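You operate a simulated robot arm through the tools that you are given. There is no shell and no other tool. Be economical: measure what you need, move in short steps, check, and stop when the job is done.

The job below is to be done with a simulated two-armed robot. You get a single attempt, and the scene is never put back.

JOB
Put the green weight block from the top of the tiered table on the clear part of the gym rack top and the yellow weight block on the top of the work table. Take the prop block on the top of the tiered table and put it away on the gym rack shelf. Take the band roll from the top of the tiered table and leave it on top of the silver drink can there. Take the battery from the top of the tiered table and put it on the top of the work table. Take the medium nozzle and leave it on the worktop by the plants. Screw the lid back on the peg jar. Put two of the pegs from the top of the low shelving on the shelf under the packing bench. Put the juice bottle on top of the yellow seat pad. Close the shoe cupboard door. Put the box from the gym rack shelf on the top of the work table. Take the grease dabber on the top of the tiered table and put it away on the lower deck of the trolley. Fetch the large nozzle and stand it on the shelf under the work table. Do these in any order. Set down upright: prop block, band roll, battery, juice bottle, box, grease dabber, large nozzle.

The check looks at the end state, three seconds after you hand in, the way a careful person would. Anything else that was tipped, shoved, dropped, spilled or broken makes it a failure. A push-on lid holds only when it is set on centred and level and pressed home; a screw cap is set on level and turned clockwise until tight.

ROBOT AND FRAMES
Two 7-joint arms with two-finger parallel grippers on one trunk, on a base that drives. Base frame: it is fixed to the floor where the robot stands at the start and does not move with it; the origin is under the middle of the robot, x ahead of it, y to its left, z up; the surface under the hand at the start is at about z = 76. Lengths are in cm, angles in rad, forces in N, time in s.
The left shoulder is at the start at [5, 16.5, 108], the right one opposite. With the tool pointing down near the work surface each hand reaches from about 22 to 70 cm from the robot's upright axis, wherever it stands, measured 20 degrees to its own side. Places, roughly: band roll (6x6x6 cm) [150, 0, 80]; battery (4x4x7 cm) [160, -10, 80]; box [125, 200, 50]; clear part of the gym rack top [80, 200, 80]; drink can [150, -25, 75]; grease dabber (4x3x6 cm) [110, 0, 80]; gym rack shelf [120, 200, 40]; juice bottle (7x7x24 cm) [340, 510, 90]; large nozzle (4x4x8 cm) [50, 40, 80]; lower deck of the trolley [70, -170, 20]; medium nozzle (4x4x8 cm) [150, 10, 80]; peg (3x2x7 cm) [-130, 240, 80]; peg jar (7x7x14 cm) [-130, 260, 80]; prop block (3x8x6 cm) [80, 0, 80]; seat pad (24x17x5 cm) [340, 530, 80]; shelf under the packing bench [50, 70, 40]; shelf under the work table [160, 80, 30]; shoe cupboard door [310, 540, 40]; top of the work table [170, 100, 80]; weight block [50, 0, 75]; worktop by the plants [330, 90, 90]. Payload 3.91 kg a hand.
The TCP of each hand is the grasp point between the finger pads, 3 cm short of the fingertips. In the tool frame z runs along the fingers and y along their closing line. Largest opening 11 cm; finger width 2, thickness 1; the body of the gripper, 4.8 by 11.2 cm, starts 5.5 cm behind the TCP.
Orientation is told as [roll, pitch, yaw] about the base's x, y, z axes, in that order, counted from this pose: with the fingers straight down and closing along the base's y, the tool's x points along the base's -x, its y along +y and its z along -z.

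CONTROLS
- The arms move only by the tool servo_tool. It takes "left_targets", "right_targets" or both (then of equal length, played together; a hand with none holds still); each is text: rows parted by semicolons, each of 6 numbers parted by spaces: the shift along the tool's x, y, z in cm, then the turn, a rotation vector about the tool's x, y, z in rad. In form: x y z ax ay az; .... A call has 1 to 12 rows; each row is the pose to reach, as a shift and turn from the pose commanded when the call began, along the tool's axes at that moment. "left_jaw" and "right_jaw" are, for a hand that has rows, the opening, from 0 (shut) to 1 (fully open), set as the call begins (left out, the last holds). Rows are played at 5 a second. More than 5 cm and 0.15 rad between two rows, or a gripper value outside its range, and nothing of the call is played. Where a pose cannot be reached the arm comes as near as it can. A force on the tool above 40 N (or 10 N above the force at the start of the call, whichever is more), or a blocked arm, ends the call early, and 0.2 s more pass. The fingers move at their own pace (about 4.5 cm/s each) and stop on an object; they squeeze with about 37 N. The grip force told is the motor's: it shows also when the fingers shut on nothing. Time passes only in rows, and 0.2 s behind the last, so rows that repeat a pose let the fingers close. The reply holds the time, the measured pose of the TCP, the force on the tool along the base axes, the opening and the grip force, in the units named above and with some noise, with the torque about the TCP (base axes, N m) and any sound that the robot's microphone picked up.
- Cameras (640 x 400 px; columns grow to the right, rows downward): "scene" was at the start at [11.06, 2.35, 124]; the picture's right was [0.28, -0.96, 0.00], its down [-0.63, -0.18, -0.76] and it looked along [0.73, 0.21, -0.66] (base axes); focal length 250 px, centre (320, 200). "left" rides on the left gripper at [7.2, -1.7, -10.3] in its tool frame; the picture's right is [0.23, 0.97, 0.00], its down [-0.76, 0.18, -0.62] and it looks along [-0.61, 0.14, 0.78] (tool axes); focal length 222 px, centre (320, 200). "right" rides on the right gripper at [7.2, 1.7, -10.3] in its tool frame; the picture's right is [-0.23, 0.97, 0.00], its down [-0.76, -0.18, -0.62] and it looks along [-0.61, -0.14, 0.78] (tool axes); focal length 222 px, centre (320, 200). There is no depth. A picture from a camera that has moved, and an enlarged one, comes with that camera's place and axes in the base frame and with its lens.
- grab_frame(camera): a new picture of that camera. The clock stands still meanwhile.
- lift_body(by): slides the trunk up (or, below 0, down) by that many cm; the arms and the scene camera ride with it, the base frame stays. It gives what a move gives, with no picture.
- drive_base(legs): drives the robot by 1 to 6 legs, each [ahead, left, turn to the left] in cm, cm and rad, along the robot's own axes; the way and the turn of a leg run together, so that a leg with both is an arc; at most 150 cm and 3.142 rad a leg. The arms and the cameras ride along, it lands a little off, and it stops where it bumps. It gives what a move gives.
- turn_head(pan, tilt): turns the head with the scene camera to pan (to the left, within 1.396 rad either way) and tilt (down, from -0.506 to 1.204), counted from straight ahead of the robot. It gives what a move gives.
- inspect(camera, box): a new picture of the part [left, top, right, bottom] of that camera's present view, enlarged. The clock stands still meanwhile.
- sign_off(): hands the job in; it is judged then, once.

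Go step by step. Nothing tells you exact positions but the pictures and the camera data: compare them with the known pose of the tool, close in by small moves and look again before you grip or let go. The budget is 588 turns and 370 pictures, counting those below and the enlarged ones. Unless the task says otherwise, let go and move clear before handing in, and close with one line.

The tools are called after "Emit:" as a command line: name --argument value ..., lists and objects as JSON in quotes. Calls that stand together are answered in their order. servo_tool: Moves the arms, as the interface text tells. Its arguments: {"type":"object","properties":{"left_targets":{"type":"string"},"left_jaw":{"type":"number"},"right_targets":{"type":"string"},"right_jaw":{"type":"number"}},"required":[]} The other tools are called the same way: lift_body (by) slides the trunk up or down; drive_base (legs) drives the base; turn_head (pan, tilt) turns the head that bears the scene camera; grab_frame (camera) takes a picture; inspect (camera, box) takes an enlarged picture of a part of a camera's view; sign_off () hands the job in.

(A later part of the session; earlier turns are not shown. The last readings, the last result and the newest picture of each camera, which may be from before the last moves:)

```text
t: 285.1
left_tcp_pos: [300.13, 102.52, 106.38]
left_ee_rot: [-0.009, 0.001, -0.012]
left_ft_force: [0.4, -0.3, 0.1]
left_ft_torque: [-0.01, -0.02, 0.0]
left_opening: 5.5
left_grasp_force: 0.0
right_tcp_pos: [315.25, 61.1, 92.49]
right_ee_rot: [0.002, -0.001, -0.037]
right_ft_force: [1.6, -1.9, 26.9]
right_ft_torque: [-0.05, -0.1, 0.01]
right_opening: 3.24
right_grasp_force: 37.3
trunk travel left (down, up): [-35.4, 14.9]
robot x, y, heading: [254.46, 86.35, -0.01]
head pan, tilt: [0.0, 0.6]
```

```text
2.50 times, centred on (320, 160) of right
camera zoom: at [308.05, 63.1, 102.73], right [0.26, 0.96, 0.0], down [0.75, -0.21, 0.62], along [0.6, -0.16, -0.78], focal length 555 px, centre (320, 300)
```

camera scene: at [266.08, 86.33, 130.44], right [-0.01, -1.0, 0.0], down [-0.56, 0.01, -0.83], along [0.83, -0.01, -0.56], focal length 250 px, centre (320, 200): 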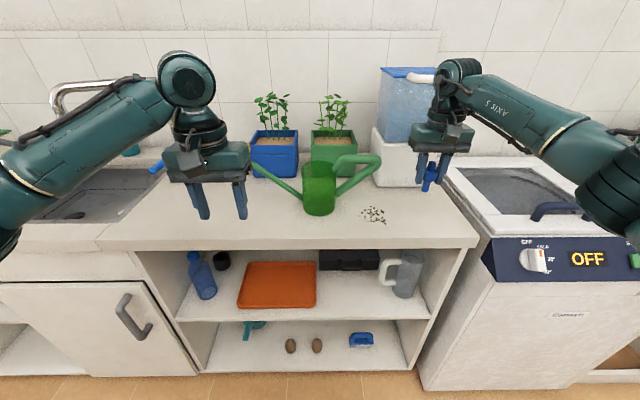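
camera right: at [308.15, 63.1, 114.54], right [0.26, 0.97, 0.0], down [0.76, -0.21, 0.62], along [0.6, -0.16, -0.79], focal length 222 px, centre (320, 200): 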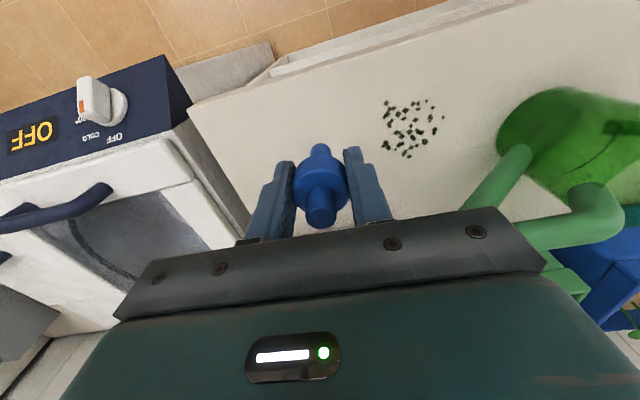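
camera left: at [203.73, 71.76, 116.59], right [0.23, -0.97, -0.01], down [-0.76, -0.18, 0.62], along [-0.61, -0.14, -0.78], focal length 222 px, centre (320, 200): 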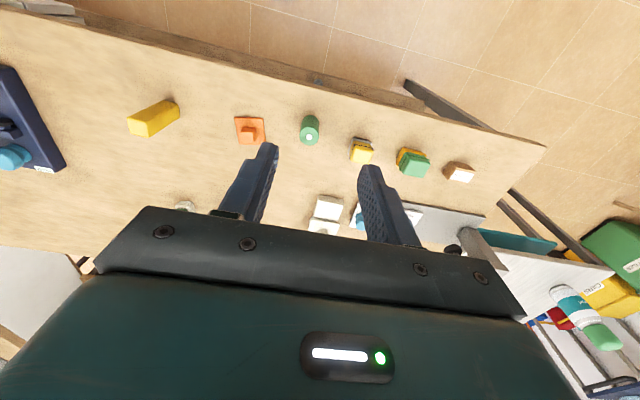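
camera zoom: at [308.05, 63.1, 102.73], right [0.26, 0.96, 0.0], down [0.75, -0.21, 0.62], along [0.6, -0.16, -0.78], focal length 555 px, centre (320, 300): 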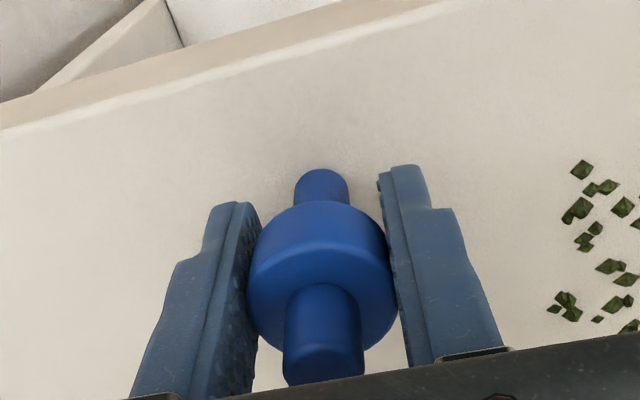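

Contact. Ease 0.3, release, rise.

Emit:
servo_tool --right_targets "0 0 -0.3 0 0 0; 0 0 -0.3 0 0 0"

Emit:
servo_tool --right_targets "0 0 0 0 0 0; 0 0 0 0 0 0; 0 0 0 0 0 0; 0 0 -4 0 0 0; 0 0 -8 0 0 0; 0 0 -12 0 0 0; 3 2 -15 0 0 0; 7 4 -15 0 0 0; 11 6 -15 0 0 0; 15 8 -15 0 0 0" --right_jaw 0.55

Emit:
grab_frame --camera "scene"

```text
t: 285.7
left_tcp_pos: [300.34, 102.49, 106.32]
left_ee_rot: [-0.007, 0.0, -0.012]
left_ft_force: [-0.4, 0.2, 0.0]
left_ft_torque: [0.0, 0.01, 0.0]
left_opening: 5.47
left_grasp_force: 0.1
right_tcp_pos: [315.3, 61.24, 92.52]
right_ee_rot: [0.002, 0.004, -0.034]
right_ft_force: [6.1, 0.6, 16.7]
right_ft_torque: [-0.03, -0.32, 0.01]
right_opening: 3.19
right_grasp_force: 36.4
trunk travel left (down, up): [-35.4, 14.9]
robot x, y, heading: [254.49, 86.4, -0.011]
head pan, tilt: [0.0, 0.6]
```

```text
t: 287.9
left_tcp_pos: [300.48, 102.45, 106.23]
left_ee_rot: [-0.008, 0.002, -0.013]
left_ft_force: [-0.2, 0.0, 0.1]
left_ft_torque: [0.01, 0.0, 0.0]
left_opening: 5.53
left_grasp_force: 0.0
right_tcp_pos: [300.6, 69.71, 107.7]
right_ee_rot: [0.002, 0.005, -0.036]
right_ft_force: [0.2, 0.0, 0.1]
right_ft_torque: [0.02, 0.04, 0.03]
right_opening: 6.05
right_grasp_force: 0.1
trunk travel left (down, up): [-35.4, 14.9]
robot x, y, heading: [253.87, 86.3, -0.015]
head pan, tilt: [0.0, 0.6]
```

```text
243 pictures are left
camera scene: at [266.06, 86.33, 130.44], right [-0.01, -1.0, 0.0], down [-0.56, 0.01, -0.83], along [0.83, -0.01, -0.56], focal length 250 px, centre (320, 200)
```

scene: 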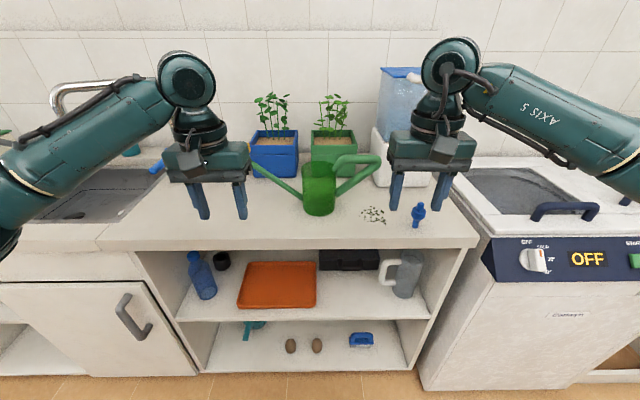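

Medium nozzle placed. Next, with empty hands, the juice bottle/seat pad/shoe cupboard at y≈510–540. I look left for the route.

Emit:
servo_tool --left_targets "4 0 0 0 0 0; 8 0 0 0 0 0; 12 0 0 0 0 0" --right_targets "4 0 0 0 0 0; 8 0 0 0 0 0; 12 0 0 0 0 0"

Emit:
turn_head --pan 1.39 --tilt 0.35

Emit:
grab_frame --camera "scene"

```text
t: 288.7
left_tcp_pos: [288.18, 102.62, 106.33]
left_ee_rot: [-0.008, 0.0, -0.013]
left_ft_force: [0.3, -0.2, 0.4]
left_ft_torque: [-0.01, 0.03, 0.02]
left_opening: 5.5
left_grasp_force: 0.0
right_tcp_pos: [288.09, 69.82, 107.61]
right_ee_rot: [0.002, 0.007, -0.037]
right_ft_force: [0.2, 0.3, 0.0]
right_ft_torque: [-0.03, -0.02, -0.01]
right_opening: 6.03
right_grasp_force: 0.1
trunk travel left (down, up): [-35.4, 14.9]
robot x, y, heading: [254.01, 86.4, -0.013]
head pan, tilt: [0.0, 0.6]
```

```text
t: 290.3
left_tcp_pos: [288.36, 102.53, 106.24]
left_ee_rot: [-0.007, 0.002, -0.011]
left_ft_force: [0.3, 0.2, -0.4]
left_ft_torque: [-0.01, -0.01, -0.02]
left_opening: 5.51
left_grasp_force: 0.0
right_tcp_pos: [288.37, 69.78, 107.6]
right_ee_rot: [0.002, 0.008, -0.036]
right_ft_force: [-0.3, -0.2, 0.5]
right_ft_torque: [0.0, 0.03, 0.02]
right_opening: 6.05
right_grasp_force: 0.1
trunk travel left (down, up): [-35.4, 14.9]
robot x, y, heading: [254.42, 86.58, -0.016]
head pan, tilt: [1.389, 0.351]
```

```text
242 pictures are left
camera scene: at [259.05, 95.55, 132.71], right [0.98, -0.19, 0.0], down [-0.07, -0.34, -0.94], along [0.18, 0.92, -0.34], focal length 250 px, centre (320, 200)
```

scene: 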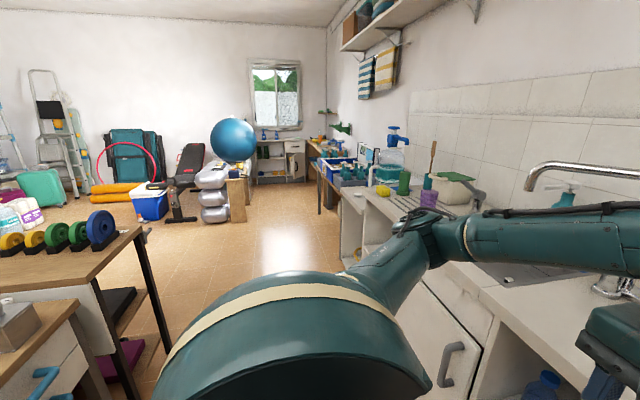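

Corridor is clear along x≈262. Turn left and drive up it.

Emit:
drive_base --legs '[[6, 0, 0], [0, 0, 1.58], [140, 0, 0], [100, 0, 0]]'

Emit:
turn_head --pan -0.3 --tilt 0.4

Emit:
grab_frame --camera "scene"

```text
t: 306.6
left_tcp_pos: [227.69, 360.16, 106.1]
left_ee_rot: [-0.006, 0.002, 1.647]
left_ft_force: [0.5, -0.9, 0.3]
left_ft_torque: [0.0, -0.01, -0.03]
left_opening: 5.5
left_grasp_force: 0.1
right_tcp_pos: [260.55, 363.09, 107.52]
right_ee_rot: [0.003, 0.007, 1.627]
right_ft_force: [0.0, -0.1, -0.3]
right_ft_torque: [-0.01, -0.03, -0.01]
right_opening: 6.05
right_grasp_force: 0.0
trunk travel left (down, up): [-35.4, 14.9]
robot x, y, heading: [246.43, 327.67, 1.65]
head pan, tilt: [1.389, 0.351]
```

```text
t: 308.3
left_tcp_pos: [227.7, 360.11, 106.15]
left_ee_rot: [-0.006, 0.0, 1.648]
left_ft_force: [-0.3, 0.0, 0.2]
left_ft_torque: [-0.02, 0.02, -0.01]
left_opening: 5.51
left_grasp_force: 0.0
right_tcp_pos: [260.48, 362.99, 107.55]
right_ee_rot: [0.002, 0.007, 1.626]
right_ft_force: [0.3, 0.6, 0.1]
right_ft_torque: [0.01, -0.03, 0.05]
right_opening: 6.08
right_grasp_force: 0.1
trunk travel left (down, up): [-35.4, 14.9]
robot x, y, heading: [247.03, 327.75, 1.65]
head pan, tilt: [-0.3, 0.4]
```

```text
241 pictures are left
camera scene: at [248.66, 339.56, 132.26], right [0.98, -0.22, 0.0], down [-0.09, -0.38, -0.92], along [0.2, 0.9, -0.39], focal length 250 px, centre (320, 200)
```

scene: 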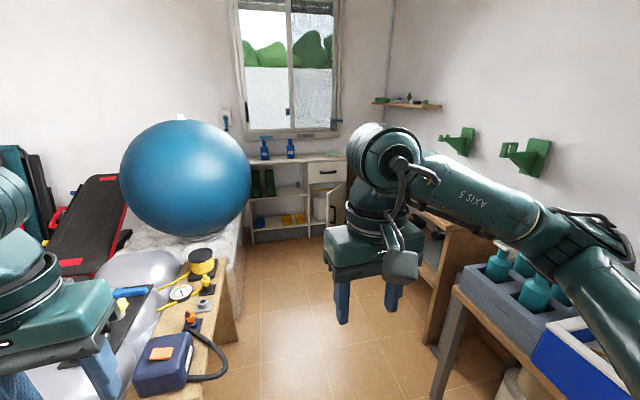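

I'm drifting toward the ball/stool side. I correct heading and position to the corridor centre, then look again.

Emit:
drive_base --legs '[[0, -19, -0.08], [50, 0, 0]]'

Emit:
turn_head --pan -0.55 --tilt 0.4

Emit:
grab_frame --camera "scene"

```text
t: 313.2
left_tcp_pos: [249.04, 413.2, 106.14]
left_ee_rot: [-0.008, 0.002, 1.564]
left_ft_force: [0.8, 0.6, -0.1]
left_ft_torque: [0.02, 0.01, -0.04]
left_opening: 5.49
left_grasp_force: 0.1
right_tcp_pos: [282.07, 413.4, 107.5]
right_ee_rot: [0.002, 0.008, 1.54]
right_ft_force: [-0.1, 0.6, -0.4]
right_ft_torque: [0.01, 0.01, -0.03]
right_opening: 6.05
right_grasp_force: 0.1
trunk travel left (down, up): [-35.4, 14.9]
robot x, y, heading: [265.76, 379.26, 1.564]
head pan, tilt: [-0.3, 0.4]
```

```text
t: 313.9
left_tcp_pos: [249.21, 413.22, 106.15]
left_ee_rot: [-0.006, 0.001, 1.564]
left_ft_force: [0.2, -0.2, -0.5]
left_ft_torque: [-0.02, 0.02, -0.01]
left_opening: 5.5
left_grasp_force: 0.1
right_tcp_pos: [282.03, 413.41, 107.55]
right_ee_rot: [0.001, 0.007, 1.541]
right_ft_force: [0.3, 0.4, -0.7]
right_ft_torque: [0.02, -0.01, -0.03]
right_opening: 6.06
right_grasp_force: 0.0
trunk travel left (down, up): [-35.4, 14.9]
robot x, y, heading: [265.33, 379.21, 1.568]
head pan, tilt: [-0.55, 0.4]
```

```text
240 pictures are left
camera scene: at [270.49, 390.07, 132.26], right [0.85, -0.53, 0.0], down [-0.2, -0.33, -0.92], along [0.49, 0.78, -0.39], focal length 250 px, centre (320, 200)
```

scene: 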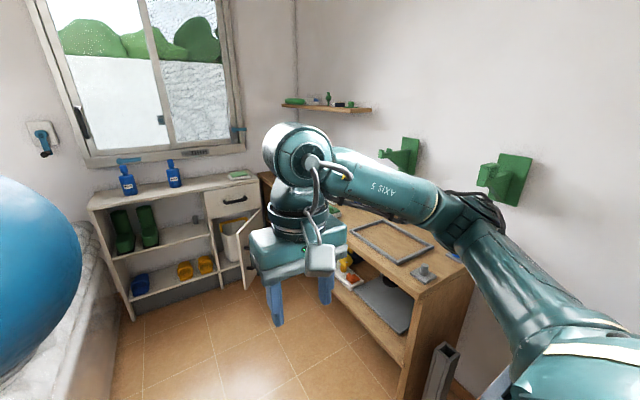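

Emit:
servo_tool --right_targets "4 0 3 0 0 0; 8 0 6 0 0 0; 10 3 10 0 0 0; 10 7 12 0 0 0; 10 11 14 0 0 0"

Emit:
turn_head --pan -0.7 --tilt 0.45

Emit:
grab_frame --camera "scene"

```text
refused: row 3 steps farther than a row can; nothing moved
```

```text
t: 314.6
left_tcp_pos: [249.21, 413.21, 106.16]
left_ee_rot: [-0.007, 0.002, 1.562]
left_ft_force: [0.0, 0.4, 0.0]
left_ft_torque: [-0.04, 0.0, 0.0]
left_opening: 5.51
left_grasp_force: 0.1
right_tcp_pos: [282.04, 413.42, 107.62]
right_ee_rot: [0.002, 0.008, 1.541]
right_ft_force: [-0.6, 0.1, 0.1]
right_ft_torque: [0.0, 0.04, -0.03]
right_opening: 6.08
right_grasp_force: 0.0
trunk travel left (down, up): [-35.4, 14.9]
robot x, y, heading: [265.59, 379.39, 1.562]
head pan, tilt: [-0.7, 0.45]
```

```text
239 pictures are left
camera scene: at [271.57, 389.19, 131.8], right [0.76, -0.65, 0.0], down [-0.28, -0.33, -0.9], along [0.58, 0.69, -0.44], focal length 250 px, centre (320, 200)
```

scene: 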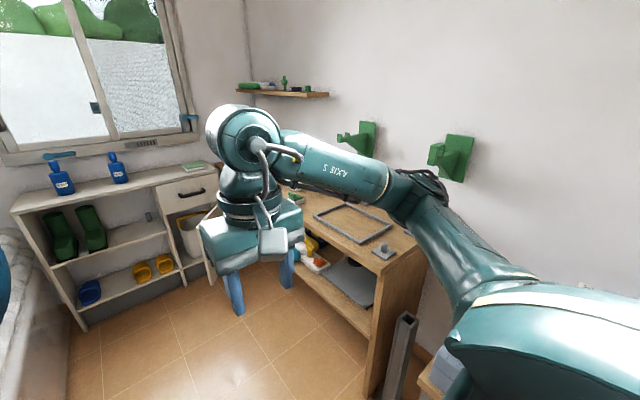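

Emit:
servo_tool --right_targets "4 0 2 0 0 0; 8 1 4 0 0 0; 9 4 7 0 0 0; 9 7 10 0 0 0; 9 10 13 0 0 0; 9 12 17 0 0 0"

Emit:
grab_frame --camera "scene"

```text
t: 316.0
left_tcp_pos: [249.09, 413.26, 106.19]
left_ee_rot: [-0.008, 0.002, 1.564]
left_ft_force: [-1.1, 0.2, 0.3]
left_ft_torque: [0.01, 0.0, 0.0]
left_opening: 5.51
left_grasp_force: 0.0
right_tcp_pos: [269.47, 404.34, 90.81]
right_ee_rot: [0.001, 0.008, 1.541]
right_ft_force: [0.2, 0.5, -1.0]
right_ft_torque: [-0.02, -0.03, -0.01]
right_opening: 6.04
right_grasp_force: 0.0
trunk travel left (down, up): [-35.4, 14.9]
robot x, y, heading: [265.71, 379.54, 1.562]
head pan, tilt: [-0.7, 0.45]
```

```text
238 pictures are left
camera scene: at [271.56, 389.2, 131.8], right [0.76, -0.65, 0.0], down [-0.28, -0.33, -0.9], along [0.58, 0.69, -0.44], focal length 250 px, centre (320, 200)
```

scene: 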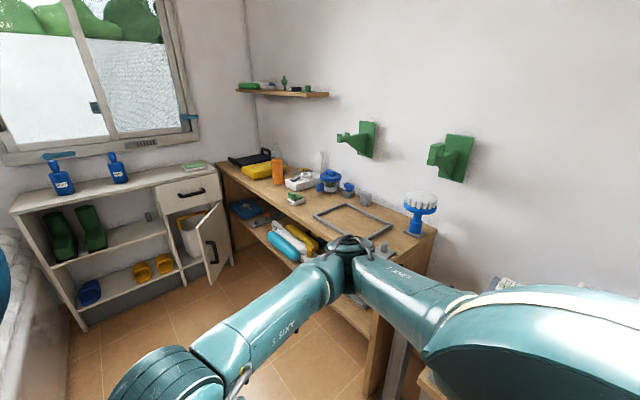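

I see the yellow pad with the orange juice bottle beside it on the wooden bench, and the cupboard with an open door. Zoom in.

Emit:
inspect --camera "scene" --box '[220, 130, 400, 250]'

Emit:
inspect --camera "scene" --box '[130, 160, 270, 310]'

```text
3.33 times, centred on (310, 190) of scene
camera zoom: at [271.56, 389.2, 131.8], right [0.76, -0.65, 0.0], down [-0.28, -0.33, -0.9], along [0.58, 0.69, -0.44], focal length 834 px, centre (353, 233)
```

zoom: 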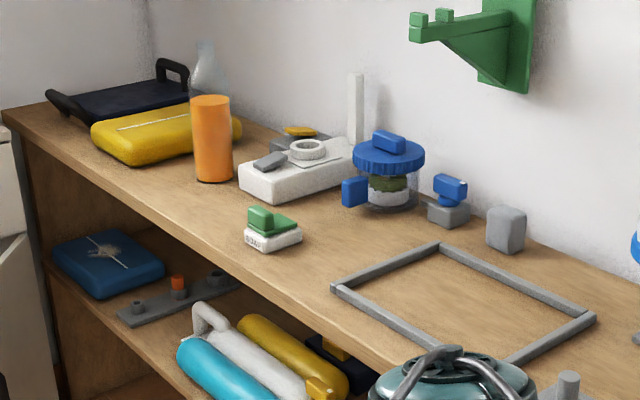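

```text
2.67 times, centred on (200, 235) of scene
camera zoom: at [271.56, 389.2, 131.8], right [0.76, -0.65, 0.0], down [-0.28, -0.33, -0.9], along [0.58, 0.69, -0.44], focal length 668 px, centre (640, 107)
```

zoom: 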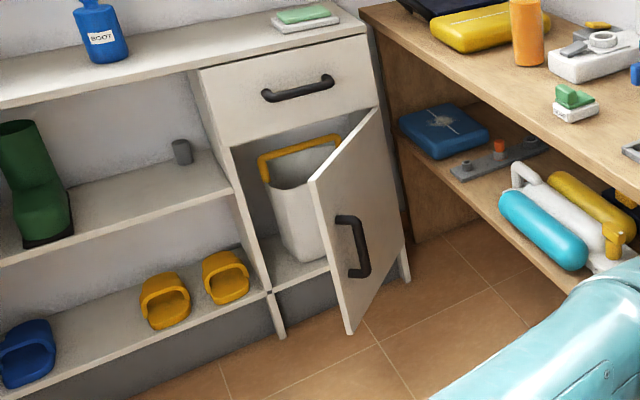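

The bench front is at x≈323; bottle ≈[338,504], pad ≈[339,520]. The cupboard door is hinged at its right side (~[322,552]), free edge ≈[298,533]. I move to ~[287,480] facing diagonally.

Emit:
drive_base --legs '[[62, 0, 0], [38, -20, 0], [0, 0, -0.76]]'

Emit:
turn_head --pan 0.0 --tilt 0.55

Emit:
grab_frame --camera "scene"

```text
t: 319.0
left_tcp_pos: [249.46, 467.8, 106.52]
left_ee_rot: [-0.007, -0.011, 1.571]
left_ft_force: [0.3, 0.9, -0.3]
left_ft_torque: [0.01, 0.01, 0.03]
left_opening: 5.51
left_grasp_force: 0.0
right_tcp_pos: [269.92, 458.95, 90.99]
right_ee_rot: [0.005, 0.006, 1.542]
right_ft_force: [-0.5, -0.3, 0.7]
right_ft_torque: [0.0, 0.0, -0.01]
right_opening: 6.04
right_grasp_force: 0.1
trunk travel left (down, up): [-35.4, 14.9]
robot x, y, heading: [266.11, 433.87, 1.566]
head pan, tilt: [-0.7, 0.45]
stopped in leg 1: the robot was blocked; the commanded pose is now the measured one
```

```text
t: 320.1
left_tcp_pos: [249.49, 467.71, 106.41]
left_ee_rot: [-0.005, -0.009, 1.571]
left_ft_force: [-0.4, 0.6, -0.6]
left_ft_torque: [-0.04, 0.0, 0.03]
left_opening: 5.49
left_grasp_force: 0.2
right_tcp_pos: [269.91, 458.86, 91.1]
right_ee_rot: [0.006, 0.005, 1.543]
right_ft_force: [-0.4, 0.2, 0.4]
right_ft_torque: [-0.01, 0.03, -0.02]
right_opening: 6.03
right_grasp_force: 0.0
trunk travel left (down, up): [-35.4, 14.9]
robot x, y, heading: [265.86, 433.96, 1.569]
head pan, tilt: [0.0, 0.55]
```

```text
235 pictures are left
camera scene: at [266.19, 445.65, 130.93], right [1.0, 0.0, 0.0], down [0.0, -0.52, -0.85], along [0.0, 0.85, -0.52], focal length 250 px, centre (320, 200)
```

scene: 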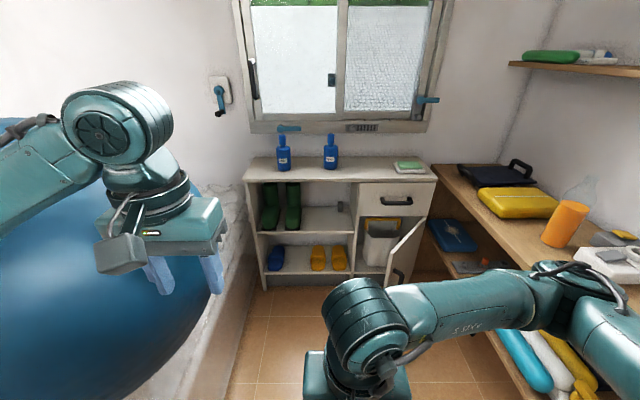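

The left arm touched the big ball. I back off and check it.

Emit:
drive_base --legs '[[-14, 0, 0]]'

Emit:
turn_head --pan 0.4 --tilt 0.4

Emit:
grab_frame --camera "scene"

```text
t: 321.4
left_tcp_pos: [249.24, 454.42, 106.34]
left_ee_rot: [-0.009, -0.006, 1.57]
left_ft_force: [0.5, -0.3, 0.2]
left_ft_torque: [0.03, 0.01, 0.01]
left_opening: 5.5
left_grasp_force: 0.0
right_tcp_pos: [269.74, 445.33, 91.03]
right_ee_rot: [0.002, 0.007, 1.544]
right_ft_force: [-0.1, -0.7, 0.1]
right_ft_torque: [0.03, 0.0, -0.02]
right_opening: 6.06
right_grasp_force: 0.1
trunk travel left (down, up): [-35.4, 14.9]
robot x, y, heading: [265.85, 420.56, 1.568]
head pan, tilt: [0.0, 0.55]
```

```text
t: 322.3
left_tcp_pos: [249.21, 454.34, 106.31]
left_ee_rot: [-0.009, -0.004, 1.57]
left_ft_force: [0.9, 0.0, -0.1]
left_ft_torque: [0.03, 0.01, 0.0]
left_opening: 5.52
left_grasp_force: 0.1
right_tcp_pos: [269.68, 445.41, 90.98]
right_ee_rot: [0.002, 0.006, 1.544]
right_ft_force: [-0.6, -0.2, -0.6]
right_ft_torque: [-0.01, 0.0, 0.01]
right_opening: 6.05
right_grasp_force: 0.1
trunk travel left (down, up): [-35.4, 14.9]
robot x, y, heading: [265.58, 420.5, 1.574]
head pan, tilt: [0.4, 0.4]
```

```text
234 pictures are left
camera scene: at [262.27, 431.81, 132.26], right [0.92, 0.39, 0.0], down [0.15, -0.36, -0.92], along [-0.36, 0.85, -0.39], focal length 250 px, centre (320, 200)
```

scene: 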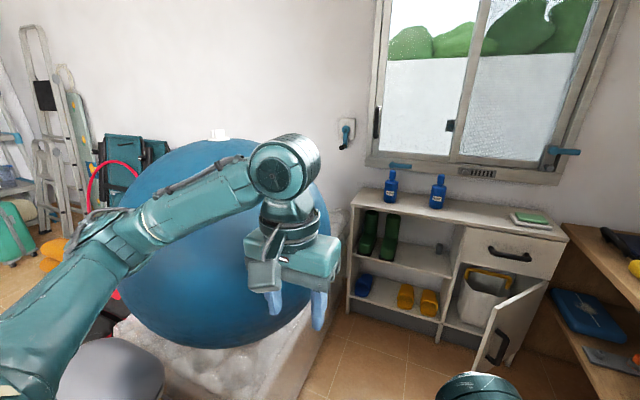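

The ball is where it was. To keep the left elbow away from it, I face +x here and then strafe along the bench.

Emit:
lift_body --by 14

Emit:
servo_tool --right_targets "0 0 -4 0 0 0; 0 -3 -8 0 0 0; 0 -6 -12 0 0 0; 0 -8 -15 0 0 0"

Emit:
drive_base --legs '[[0, 0, -1.56]]'

Emit:
turn_head --pan 0.6 --tilt 0.6

Emit:
grab_frame --camera "scene"

```text
t: 324.0
left_tcp_pos: [249.32, 454.28, 120.23]
left_ee_rot: [-0.008, -0.006, 1.571]
left_ft_force: [1.2, 0.1, 0.3]
left_ft_torque: [0.02, -0.02, 0.01]
left_opening: 5.53
left_grasp_force: 0.0
right_tcp_pos: [269.61, 445.42, 105.04]
right_ee_rot: [0.003, 0.008, 1.545]
right_ft_force: [-0.3, 0.8, 0.1]
right_ft_torque: [-0.02, 0.01, -0.02]
right_opening: 6.05
right_grasp_force: 0.0
trunk travel left (down, up): [-49.4, 0.9]
robot x, y, heading: [266.11, 420.14, 1.563]
head pan, tilt: [0.4, 0.4]
```

```text
t: 325.0
left_tcp_pos: [249.25, 454.41, 120.37]
left_ee_rot: [-0.007, -0.007, 1.571]
left_ft_force: [-0.5, -0.3, -0.3]
left_ft_torque: [0.0, 0.02, -0.02]
left_opening: 5.49
left_grasp_force: 0.1
right_tcp_pos: [277.89, 445.18, 119.91]
right_ee_rot: [0.0, 0.008, 1.545]
right_ft_force: [0.5, 0.7, 0.5]
right_ft_torque: [0.02, 0.01, 0.0]
right_opening: 6.04
right_grasp_force: 0.0
trunk travel left (down, up): [-49.4, 0.9]
robot x, y, heading: [265.2, 420.37, 1.567]
head pan, tilt: [0.4, 0.4]
```

```text
t: 329.2
left_tcp_pos: [299.59, 437.38, 120.44]
left_ee_rot: [-0.006, -0.007, 0.016]
left_ft_force: [0.7, 0.2, -0.2]
left_ft_torque: [0.02, 0.0, 0.01]
left_opening: 5.51
left_grasp_force: 0.1
right_tcp_pos: [290.87, 408.75, 119.9]
right_ee_rot: [0.001, 0.006, -0.011]
right_ft_force: [0.5, -0.6, -0.1]
right_ft_torque: [0.03, 0.0, 0.02]
right_opening: 6.06
right_grasp_force: 0.1
trunk travel left (down, up): [-49.4, 0.9]
robot x, y, heading: [265.57, 420.41, 0.014]
head pan, tilt: [0.4, 0.4]
```

```text
t: 329.9
left_tcp_pos: [299.57, 437.41, 120.34]
left_ee_rot: [-0.007, -0.006, 0.015]
left_ft_force: [1.1, 1.0, -0.1]
left_ft_torque: [0.0, 0.0, 0.02]
left_opening: 5.52
left_grasp_force: 0.1
right_tcp_pos: [290.75, 408.8, 119.89]
right_ee_rot: [0.002, 0.006, -0.012]
right_ft_force: [-1.7, 0.0, -0.2]
right_ft_torque: [-0.01, -0.02, 0.0]
right_opening: 6.03
right_grasp_force: 0.1
trunk travel left (down, up): [-49.4, 0.9]
robot x, y, heading: [266.16, 420.66, 0.012]
head pan, tilt: [0.6, 0.6]
```

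```text
233 pictures are left
camera scene: at [275.99, 425.45, 144.44], right [0.57, -0.82, 0.0], down [-0.46, -0.32, -0.83], along [0.68, 0.47, -0.56], focal length 250 px, centre (320, 200)
```

scene: 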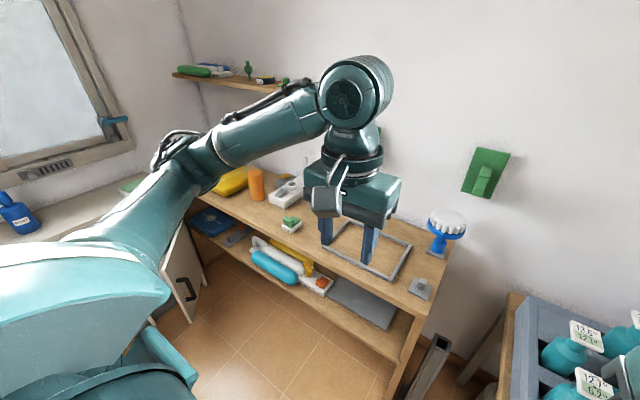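

Emit:
drive_base --legs '[[8, 45, 0], [0, 22, -0.01]]'

Emit:
turn_head --pan 0.25 --tilt 0.6

Emit:
grab_frame --camera "scene"

```text
t: 336.4
left_tcp_pos: [306.44, 502.66, 120.35]
left_ee_rot: [-0.006, -0.007, 0.015]
left_ft_force: [0.1, 0.1, 0.1]
left_ft_torque: [0.0, 0.01, -0.02]
left_opening: 5.51
left_grasp_force: 0.0
right_tcp_pos: [297.51, 474.02, 119.83]
right_ee_rot: [0.002, 0.007, -0.013]
right_ft_force: [-0.5, 0.2, 0.2]
right_ft_torque: [-0.03, -0.02, -0.02]
right_opening: 6.06
right_grasp_force: 0.1
trunk travel left (down, up): [-49.4, 0.9]
robot x, y, heading: [272.26, 485.56, 0.012]
head pan, tilt: [0.6, 0.6]
```

```text
t: 337.2
left_tcp_pos: [306.35, 502.7, 120.35]
left_ee_rot: [-0.008, -0.006, 0.015]
left_ft_force: [0.1, 0.4, -0.4]
left_ft_torque: [0.02, 0.02, 0.0]
left_opening: 5.5
left_grasp_force: 0.1
right_tcp_pos: [297.51, 473.98, 119.97]
right_ee_rot: [0.002, 0.007, -0.014]
right_ft_force: [-0.2, -0.1, -0.2]
right_ft_torque: [-0.04, 0.0, -0.04]
right_opening: 6.07
right_grasp_force: 0.1
trunk travel left (down, up): [-49.4, 0.9]
robot x, y, heading: [272.59, 485.69, 0.009]
head pan, tilt: [0.25, 0.6]
```

```text
232 pictures are left
camera scene: at [284.11, 487.96, 144.44], right [0.26, -0.97, 0.0], down [-0.55, -0.15, -0.83], along [0.8, 0.21, -0.56], focal length 250 px, centre (320, 200)
```

scene: 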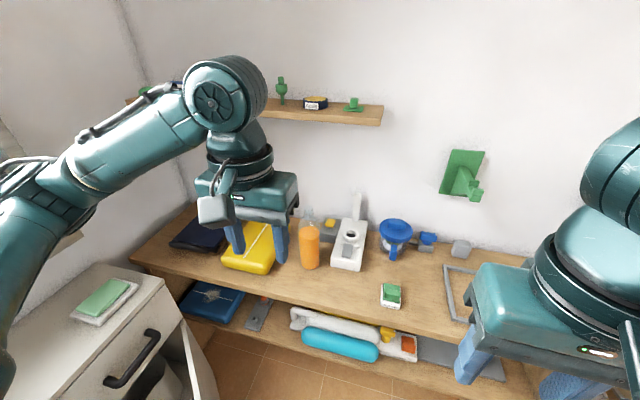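

Emit:
inspect --camera "scene" --box '[210, 190, 380, 300]'

Emit:
grab_frame --camera "left"

```text
3.64 times, centred on (295, 245) of scene
camera zoom: at [284.11, 487.96, 144.44], right [0.26, -0.97, 0.0], down [-0.55, -0.15, -0.83], along [0.8, 0.21, -0.56], focal length 910 px, centre (411, 36)
```

zoom: 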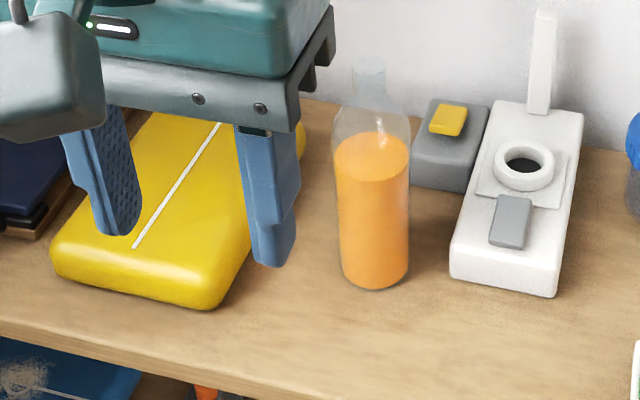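

```text
230 pictures are left
camera left: at [298.99, 501.08, 130.62], right [-0.24, 0.97, -0.01], down [0.76, 0.19, 0.63], along [0.61, 0.14, -0.78], focal length 222 px, centre (320, 200)
```

left: 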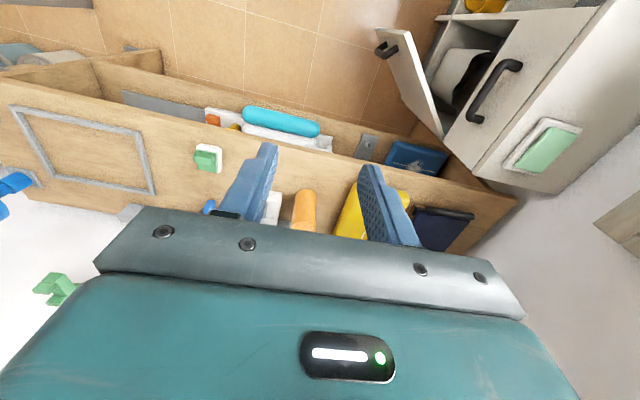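

Bottle: clear neck at top ~[340.3,506.2], z≈102; pad spans x 330–352, y 517–534 (centre [341,526]). I move closer and grip the neck with the left hand from above.

Emit:
drive_base --legs '[[10, 14, 0]]'

Emit:
servo_tool --left_targets "-4 -2 0 0 0 0; -8 -4 0 0 0 0; -12 -6 0 0 0 0; -16 -8 0 0 0 0; -18 -10 0 0 0 0; -18 -10 0 0 0 0"

Emit:
grab_frame --camera "left"

Emit:
grab_frame --camera "scene"

```text
t: 338.9
left_tcp_pos: [314.55, 514.55, 120.37]
left_ee_rot: [-0.008, -0.006, 0.018]
left_ft_force: [-1.3, 0.1, -0.1]
left_ft_torque: [-0.01, 0.01, -0.04]
left_opening: 5.48
left_grasp_force: 0.1
right_tcp_pos: [305.87, 485.89, 119.95]
right_ee_rot: [0.003, 0.007, -0.008]
right_ft_force: [0.5, -0.3, -0.3]
right_ft_torque: [0.01, 0.03, 0.01]
right_opening: 6.03
right_grasp_force: 0.1
trunk travel left (down, up): [-49.4, 0.9]
robot x, y, heading: [280.92, 497.28, 0.011]
head pan, tilt: [0.25, 0.6]
stopped in leg 1: the robot was blocked; the commanded pose is now the measured one
```

```text
t: 340.3
left_tcp_pos: [332.84, 504.98, 120.46]
left_ee_rot: [-0.01, -0.007, 0.018]
left_ft_force: [0.0, -0.9, 0.3]
left_ft_torque: [0.01, 0.03, -0.03]
left_opening: 5.5
left_grasp_force: 0.0
right_tcp_pos: [305.94, 485.85, 119.93]
right_ee_rot: [0.001, 0.007, -0.008]
right_ft_force: [-0.5, 0.5, 1.0]
right_ft_torque: [-0.04, -0.01, 0.0]
right_opening: 6.07
right_grasp_force: 0.3
trunk travel left (down, up): [-49.4, 0.9]
robot x, y, heading: [280.76, 497.02, 0.016]
head pan, tilt: [0.25, 0.6]
```

```text
229 pictures are left
camera left: at [325.37, 503.36, 130.62], right [-0.24, 0.97, -0.01], down [0.75, 0.2, 0.63], along [0.61, 0.15, -0.78], focal length 222 px, centre (320, 200)
```

left: 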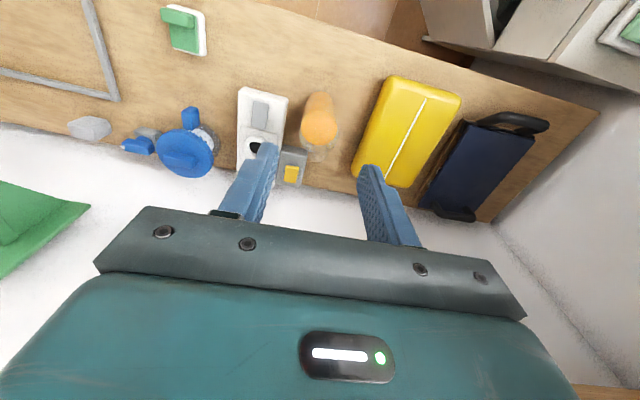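

```text
228 pictures are left
camera scene: at [292.38, 499.77, 144.44], right [0.26, -0.97, 0.0], down [-0.55, -0.15, -0.83], along [0.8, 0.21, -0.56], focal length 250 px, centre (320, 200)
```

scene: 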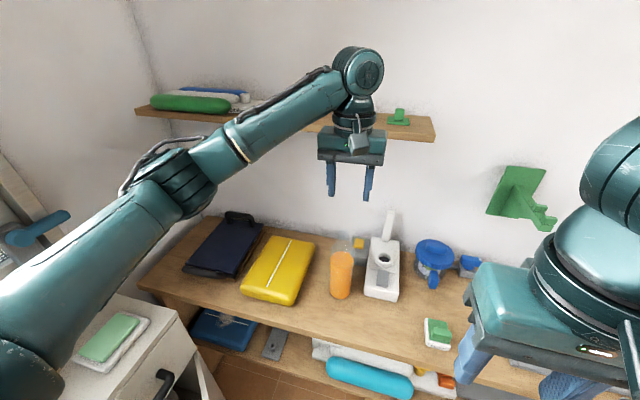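

Move above the neck and lower to just over the top, then look.

Emit:
servo_tool --left_targets "-3.6 0.8 0 0 0 0; -7.2 1.6 0 0 0 0; -7.2 1.6 4 0 0 0; -7.2 1.6 8 0 0 0; -7.2 1.6 12 0 0 0; -7.2 1.6 12 0 0 0"

Emit:
inspect --camera "left" --box '[200, 60, 440, 260]'

Emit:
inspect --camera "scene" --box '[290, 130, 430, 310]'

```text
t: 341.7
left_tcp_pos: [339.94, 506.6, 108.63]
left_ee_rot: [-0.006, -0.006, 0.017]
left_ft_force: [0.4, 0.5, -0.4]
left_ft_torque: [0.01, 0.01, 0.02]
left_opening: 5.5
left_grasp_force: 0.0
right_tcp_pos: [305.91, 485.79, 119.92]
right_ee_rot: [0.002, 0.007, -0.01]
right_ft_force: [0.0, 0.3, -0.1]
right_ft_torque: [0.01, -0.01, -0.01]
right_opening: 6.05
right_grasp_force: 0.0
trunk travel left (down, up): [-49.4, 0.9]
robot x, y, heading: [280.88, 497.45, 0.011]
head pan, tilt: [0.25, 0.6]
```

```text
2.00 times, centred on (320, 160) of left
camera zoom: at [332.68, 505.03, 118.96], right [-0.24, 0.97, -0.01], down [0.75, 0.2, 0.63], along [0.61, 0.15, -0.78], focal length 444 px, centre (320, 280)
```

zoom: 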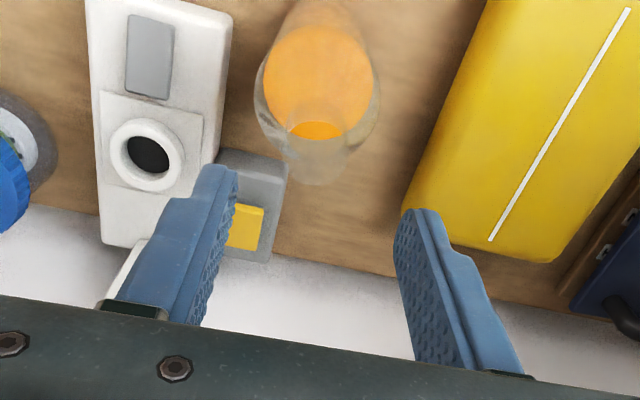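

```text
2.22 times, centred on (360, 220) of scene
camera zoom: at [292.37, 499.71, 144.44], right [0.26, -0.97, 0.0], down [-0.55, -0.15, -0.83], along [0.8, 0.22, -0.56], focal length 556 px, centre (231, 156)
```

zoom: 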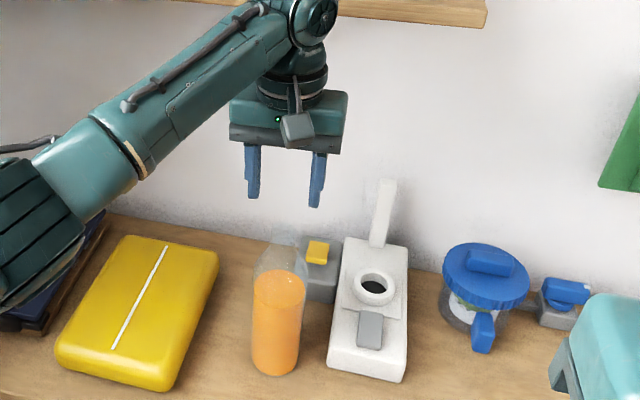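

Emit:
servo_tool --left_targets "0 0 2.5 0 0 0; 0 0 5 0 0 0; 0 0 6.5 0 0 0; 0 0 6.5 0 0 0"

Emit:
inspect --camera "left" --box '[200, 60, 440, 260]'

Emit:
inspect --camera "scene" --box '[290, 130, 430, 310]'

```text
t: 342.7
left_tcp_pos: [340.11, 506.62, 102.18]
left_ee_rot: [-0.008, -0.007, 0.02]
left_ft_force: [0.1, 0.2, -0.4]
left_ft_torque: [0.01, -0.01, -0.04]
left_opening: 5.51
left_grasp_force: 0.0
right_tcp_pos: [305.87, 485.8, 119.82]
right_ee_rot: [0.003, 0.005, -0.008]
right_ft_force: [0.3, 0.2, 0.8]
right_ft_torque: [0.02, 0.01, 0.01]
right_opening: 6.03
right_grasp_force: 0.2
trunk travel left (down, up): [-49.4, 0.9]
robot x, y, heading: [280.91, 497.51, 0.012]
head pan, tilt: [0.25, 0.6]
```

```text
2.00 times, centred on (320, 160) of left
camera zoom: at [332.74, 504.9, 112.37], right [-0.24, 0.97, -0.01], down [0.75, 0.2, 0.63], along [0.61, 0.15, -0.78], focal length 444 px, centre (320, 280)
```

zoom: 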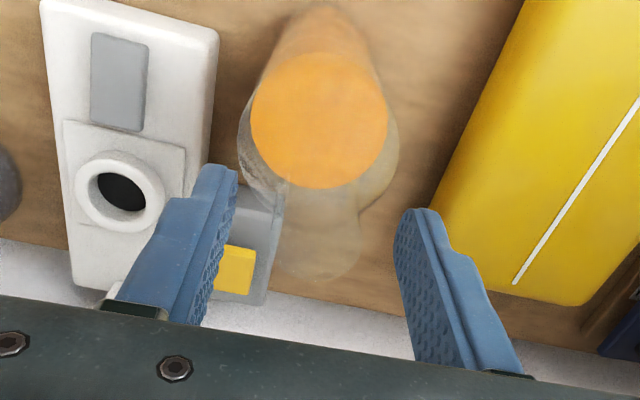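

```text
2.22 times, centred on (360, 220) of scene
camera zoom: at [292.39, 499.73, 144.44], right [0.26, -0.97, 0.0], down [-0.55, -0.15, -0.83], along [0.8, 0.22, -0.56], focal length 556 px, centre (231, 156)
```

zoom: 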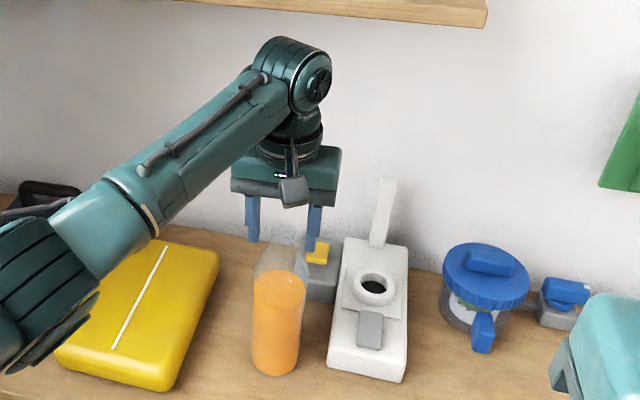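

Neck is between the fingers. Lower 1.2 cm and close.

Emit:
servo_tool --left_targets "0 0 1.2 0 0 0; 0 0 1.2 0 0 0"

Emit:
servo_tool --left_targets "0 0 0 0 0 0; 0 0 0 0 0 0; 0 0 0 0 0 0; 0 0 0 0 0 0; 0 0 0 0 0 0; 0 0 0 0 0 0" --left_jaw 0

Emit:
inspect --camera "left" --box '[200, 60, 440, 260]'

```text
t: 343.3
left_tcp_pos: [340.09, 506.45, 100.9]
left_ee_rot: [-0.007, -0.007, 0.016]
left_ft_force: [0.5, -0.1, 0.2]
left_ft_torque: [-0.03, 0.03, -0.01]
left_opening: 5.52
left_grasp_force: 0.2
right_tcp_pos: [305.8, 485.83, 119.85]
right_ee_rot: [0.001, 0.006, -0.012]
right_ft_force: [-0.9, 0.1, 0.3]
right_ft_torque: [-0.02, 0.01, -0.01]
right_opening: 6.07
right_grasp_force: 0.1
trunk travel left (down, up): [-49.4, 0.9]
robot x, y, heading: [280.66, 497.45, 0.016]
head pan, tilt: [0.25, 0.6]
```

```text
t: 344.7
left_tcp_pos: [340.11, 506.46, 101.03]
left_ee_rot: [-0.008, -0.009, 0.017]
left_ft_force: [1.8, 1.4, 13.1]
left_ft_torque: [0.14, -0.04, -0.01]
left_opening: 3.34
left_grasp_force: 37.4
right_tcp_pos: [305.83, 485.86, 119.96]
right_ee_rot: [0.002, 0.005, -0.009]
right_ft_force: [1.2, -0.7, 0.0]
right_ft_torque: [0.01, -0.03, -0.01]
right_opening: 6.04
right_grasp_force: 0.1
trunk travel left (down, up): [-49.4, 0.9]
robot x, y, heading: [280.97, 497.35, 0.013]
head pan, tilt: [0.25, 0.6]
```

```text
2.00 times, centred on (320, 160) of left
camera zoom: at [332.69, 504.78, 111.33], right [-0.24, 0.97, -0.01], down [0.75, 0.2, 0.63], along [0.61, 0.15, -0.78], focal length 444 px, centre (320, 280)
```

zoom: 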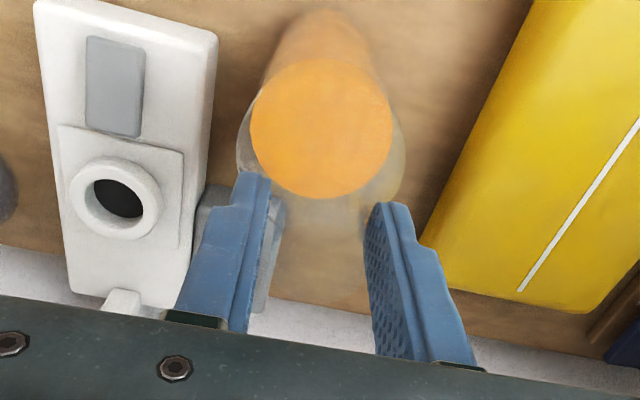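

The tips are on the sloping shoulder (upward reaction 13 N). Re-open, raise 1.3 cm, and close on the neck itself.

Emit:
servo_tool --left_targets "0 0 0 0 0 0; 0 0 0 0 0 0; 0 0 -1.3 0 0 0; 0 0 -1.3 0 0 0" --left_jaw 0.45

Emit:
servo_tool --left_targets "0 0 0 0 0 0; 0 0 0 0 0 0; 0 0 0 0 0 0; 0 0 0 0 0 0; 0 0 0 0 0 0; 0 0 0 0 0 0" --left_jaw 0

```text
t: 345.7
left_tcp_pos: [340.13, 506.4, 102.33]
left_ee_rot: [-0.007, -0.007, 0.017]
left_ft_force: [-0.2, -0.1, -0.6]
left_ft_torque: [-0.02, 0.0, -0.02]
left_opening: 4.93
left_grasp_force: 0.0
right_tcp_pos: [305.84, 485.8, 119.91]
right_ee_rot: [0.002, 0.007, -0.01]
right_ft_force: [0.0, 0.3, 0.3]
right_ft_torque: [0.0, 0.06, 0.01]
right_opening: 6.05
right_grasp_force: 0.0
trunk travel left (down, up): [-49.4, 0.9]
robot x, y, heading: [280.81, 497.38, 0.015]
head pan, tilt: [0.25, 0.6]
```

```text
t: 347.1
left_tcp_pos: [340.22, 506.41, 102.28]
left_ee_rot: [-0.006, -0.006, 0.02]
left_ft_force: [-0.1, 1.1, 2.4]
left_ft_torque: [0.13, 0.02, 0.08]
left_opening: 2.77
left_grasp_force: 37.3
right_tcp_pos: [305.99, 485.91, 119.9]
right_ee_rot: [0.001, 0.007, -0.011]
right_ft_force: [-0.3, -0.6, -0.1]
right_ft_torque: [0.01, 0.01, 0.03]
right_opening: 6.03
right_grasp_force: 0.1
trunk travel left (down, up): [-49.4, 0.9]
robot x, y, heading: [280.92, 497.01, 0.02]
head pan, tilt: [0.25, 0.6]
```

Emit:
servo_tool --left_targets "0 0 -1 0 0 0; 0 0 -3 0 0 0; 0 0 -5.5 0 0 0; 0 0 -8 0 0 0; 0 0 -9 0 0 0; 0 0 -9 0 0 0"

Emit:
inspect --camera "scene" --box '[230, 110, 410, 310]'

```text
t: 348.5
left_tcp_pos: [340.17, 506.59, 111.25]
left_ee_rot: [-0.007, -0.006, 0.019]
left_ft_force: [-0.2, -1.0, -5.7]
left_ft_torque: [0.0, -0.01, 0.0]
left_opening: 2.78
left_grasp_force: 37.3
right_tcp_pos: [305.91, 485.85, 119.87]
right_ee_rot: [0.0, 0.006, -0.01]
right_ft_force: [0.6, -0.3, 0.0]
right_ft_torque: [-0.04, 0.01, -0.03]
right_opening: 6.04
right_grasp_force: 0.1
trunk travel left (down, up): [-49.4, 0.9]
robot x, y, heading: [281.02, 497.4, 0.016]
head pan, tilt: [0.25, 0.6]
```

```text
2.00 times, centred on (320, 210) of scene
camera zoom: at [292.46, 499.74, 144.43], right [0.26, -0.97, 0.0], down [-0.55, -0.15, -0.82], along [0.8, 0.22, -0.57], focal length 501 px, centre (320, 180)
```

zoom: 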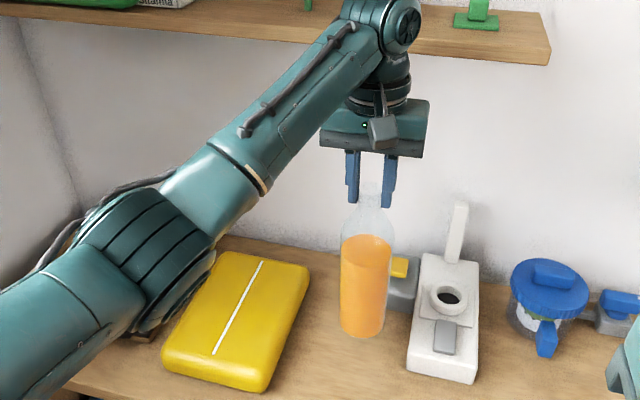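

Emit:
servo_tool --left_targets "-0.2 3.5 0 0 0 0; -0.4 7 0 0 0 0; -0.6 10.5 0 0 0 0; -0.8 14 0 0 0 0; -0.8 17 0 0 0 0; -0.8 19 0 0 0 0; -0.8 19 0 0 0 0"

Emit:
inspect --camera "scene" --box '[200, 110, 380, 310]'

Emit:
grab_frame --camera "left"

```text
t: 350.1
left_tcp_pos: [340.44, 525.44, 111.08]
left_ee_rot: [-0.008, -0.005, 0.019]
left_ft_force: [-0.8, 0.5, -5.4]
left_ft_torque: [0.02, 0.01, 0.0]
left_opening: 2.78
left_grasp_force: 36.7
right_tcp_pos: [305.84, 485.88, 119.86]
right_ee_rot: [0.002, 0.009, -0.011]
right_ft_force: [-0.3, 0.1, 0.2]
right_ft_torque: [0.0, -0.01, 0.02]
right_opening: 6.06
right_grasp_force: 0.0
trunk travel left (down, up): [-49.4, 0.9]
robot x, y, heading: [281.07, 497.96, 0.016]
head pan, tilt: [0.25, 0.6]
```

```text
2.00 times, centred on (290, 210) of scene
camera zoom: at [292.47, 499.74, 144.43], right [0.26, -0.97, 0.0], down [-0.55, -0.15, -0.82], along [0.8, 0.21, -0.57], focal length 501 px, centre (380, 180)
```

zoom: 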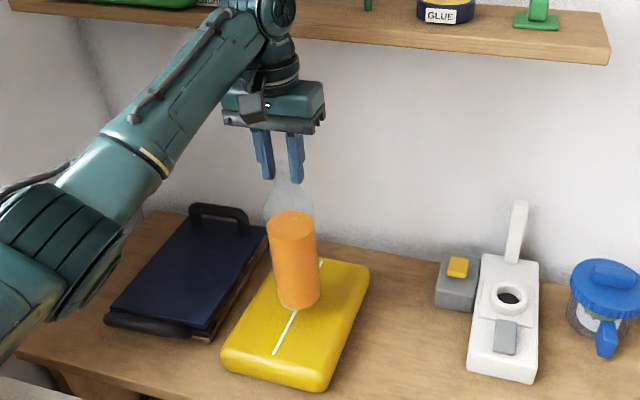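

```text
220 pictures are left
camera left: at [333.07, 523.87, 121.38], right [-0.24, 0.97, -0.01], down [0.75, 0.2, 0.63], along [0.61, 0.15, -0.78], focal length 222 px, centre (320, 200)
```

left: 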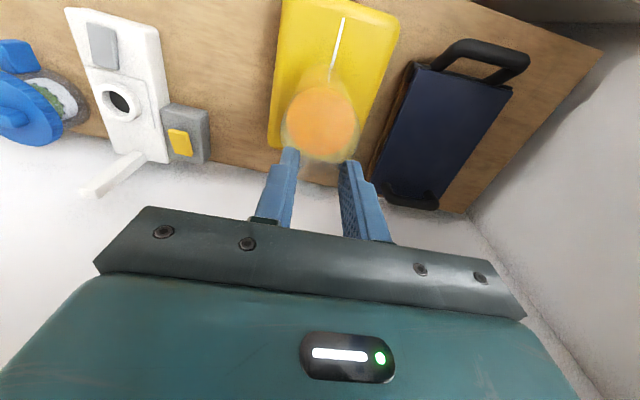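

Centred over the pad. Lower to contact.

Emit:
servo_tool --left_targets "0 0 2 0 0 0; 0 0 3 0 0 0; 0 0 3.5 0 0 0; 0 0 4 0 0 0; 0 0 4.4 0 0 0"

```text
t: 351.3
left_tcp_pos: [340.49, 525.33, 107.34]
left_ee_rot: [-0.006, -0.016, 0.018]
left_ft_force: [-2.1, 1.6, 21.9]
left_ft_torque: [0.19, 0.76, 0.05]
left_opening: 2.8
left_grasp_force: 37.5
right_tcp_pos: [305.57, 485.73, 120.01]
right_ee_rot: [0.004, 0.005, -0.008]
right_ft_force: [-0.2, -0.4, 0.9]
right_ft_torque: [0.0, -0.01, 0.0]
right_opening: 6.07
right_grasp_force: 0.0
trunk travel left (down, up): [-49.4, 0.9]
robot x, y, heading: [280.61, 497.48, 0.012]
head pan, tilt: [0.25, 0.6]
```

Emit:
servo_tool --left_targets "0 0 -0.5 0 0 0; 0 0 -0.5 0 0 0"

Emit:
inspect --camera "scene" --box '[200, 110, 380, 310]'

```text
t: 351.9
left_tcp_pos: [340.57, 525.26, 107.08]
left_ee_rot: [-0.007, -0.01, 0.018]
left_ft_force: [2.9, 0.2, 7.2]
left_ft_torque: [0.11, -1.14, 0.05]
left_opening: 2.77
left_grasp_force: 37.3
right_tcp_pos: [305.79, 485.85, 119.93]
right_ee_rot: [0.001, 0.007, -0.009]
right_ft_force: [1.0, -0.4, 0.3]
right_ft_torque: [-0.02, 0.01, 0.0]
right_opening: 6.03
right_grasp_force: 0.0
trunk travel left (down, up): [-49.4, 0.9]
robot x, y, heading: [280.75, 497.6, 0.014]
head pan, tilt: [0.25, 0.6]
```

```text
2.00 times, centred on (290, 210) of scene
camera zoom: at [292.35, 499.7, 144.43], right [0.26, -0.97, 0.0], down [-0.55, -0.15, -0.83], along [0.8, 0.22, -0.56], focal length 501 px, centre (380, 180)
```

zoom: 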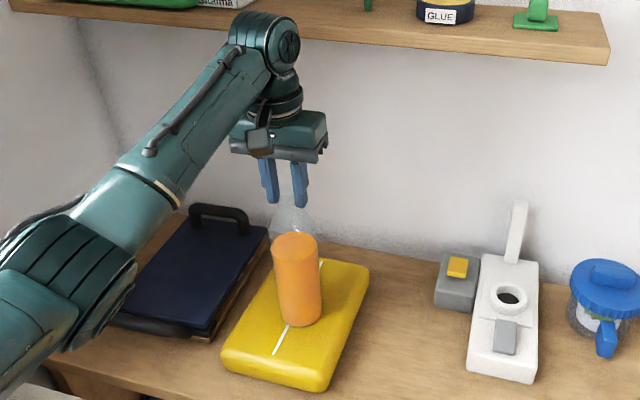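

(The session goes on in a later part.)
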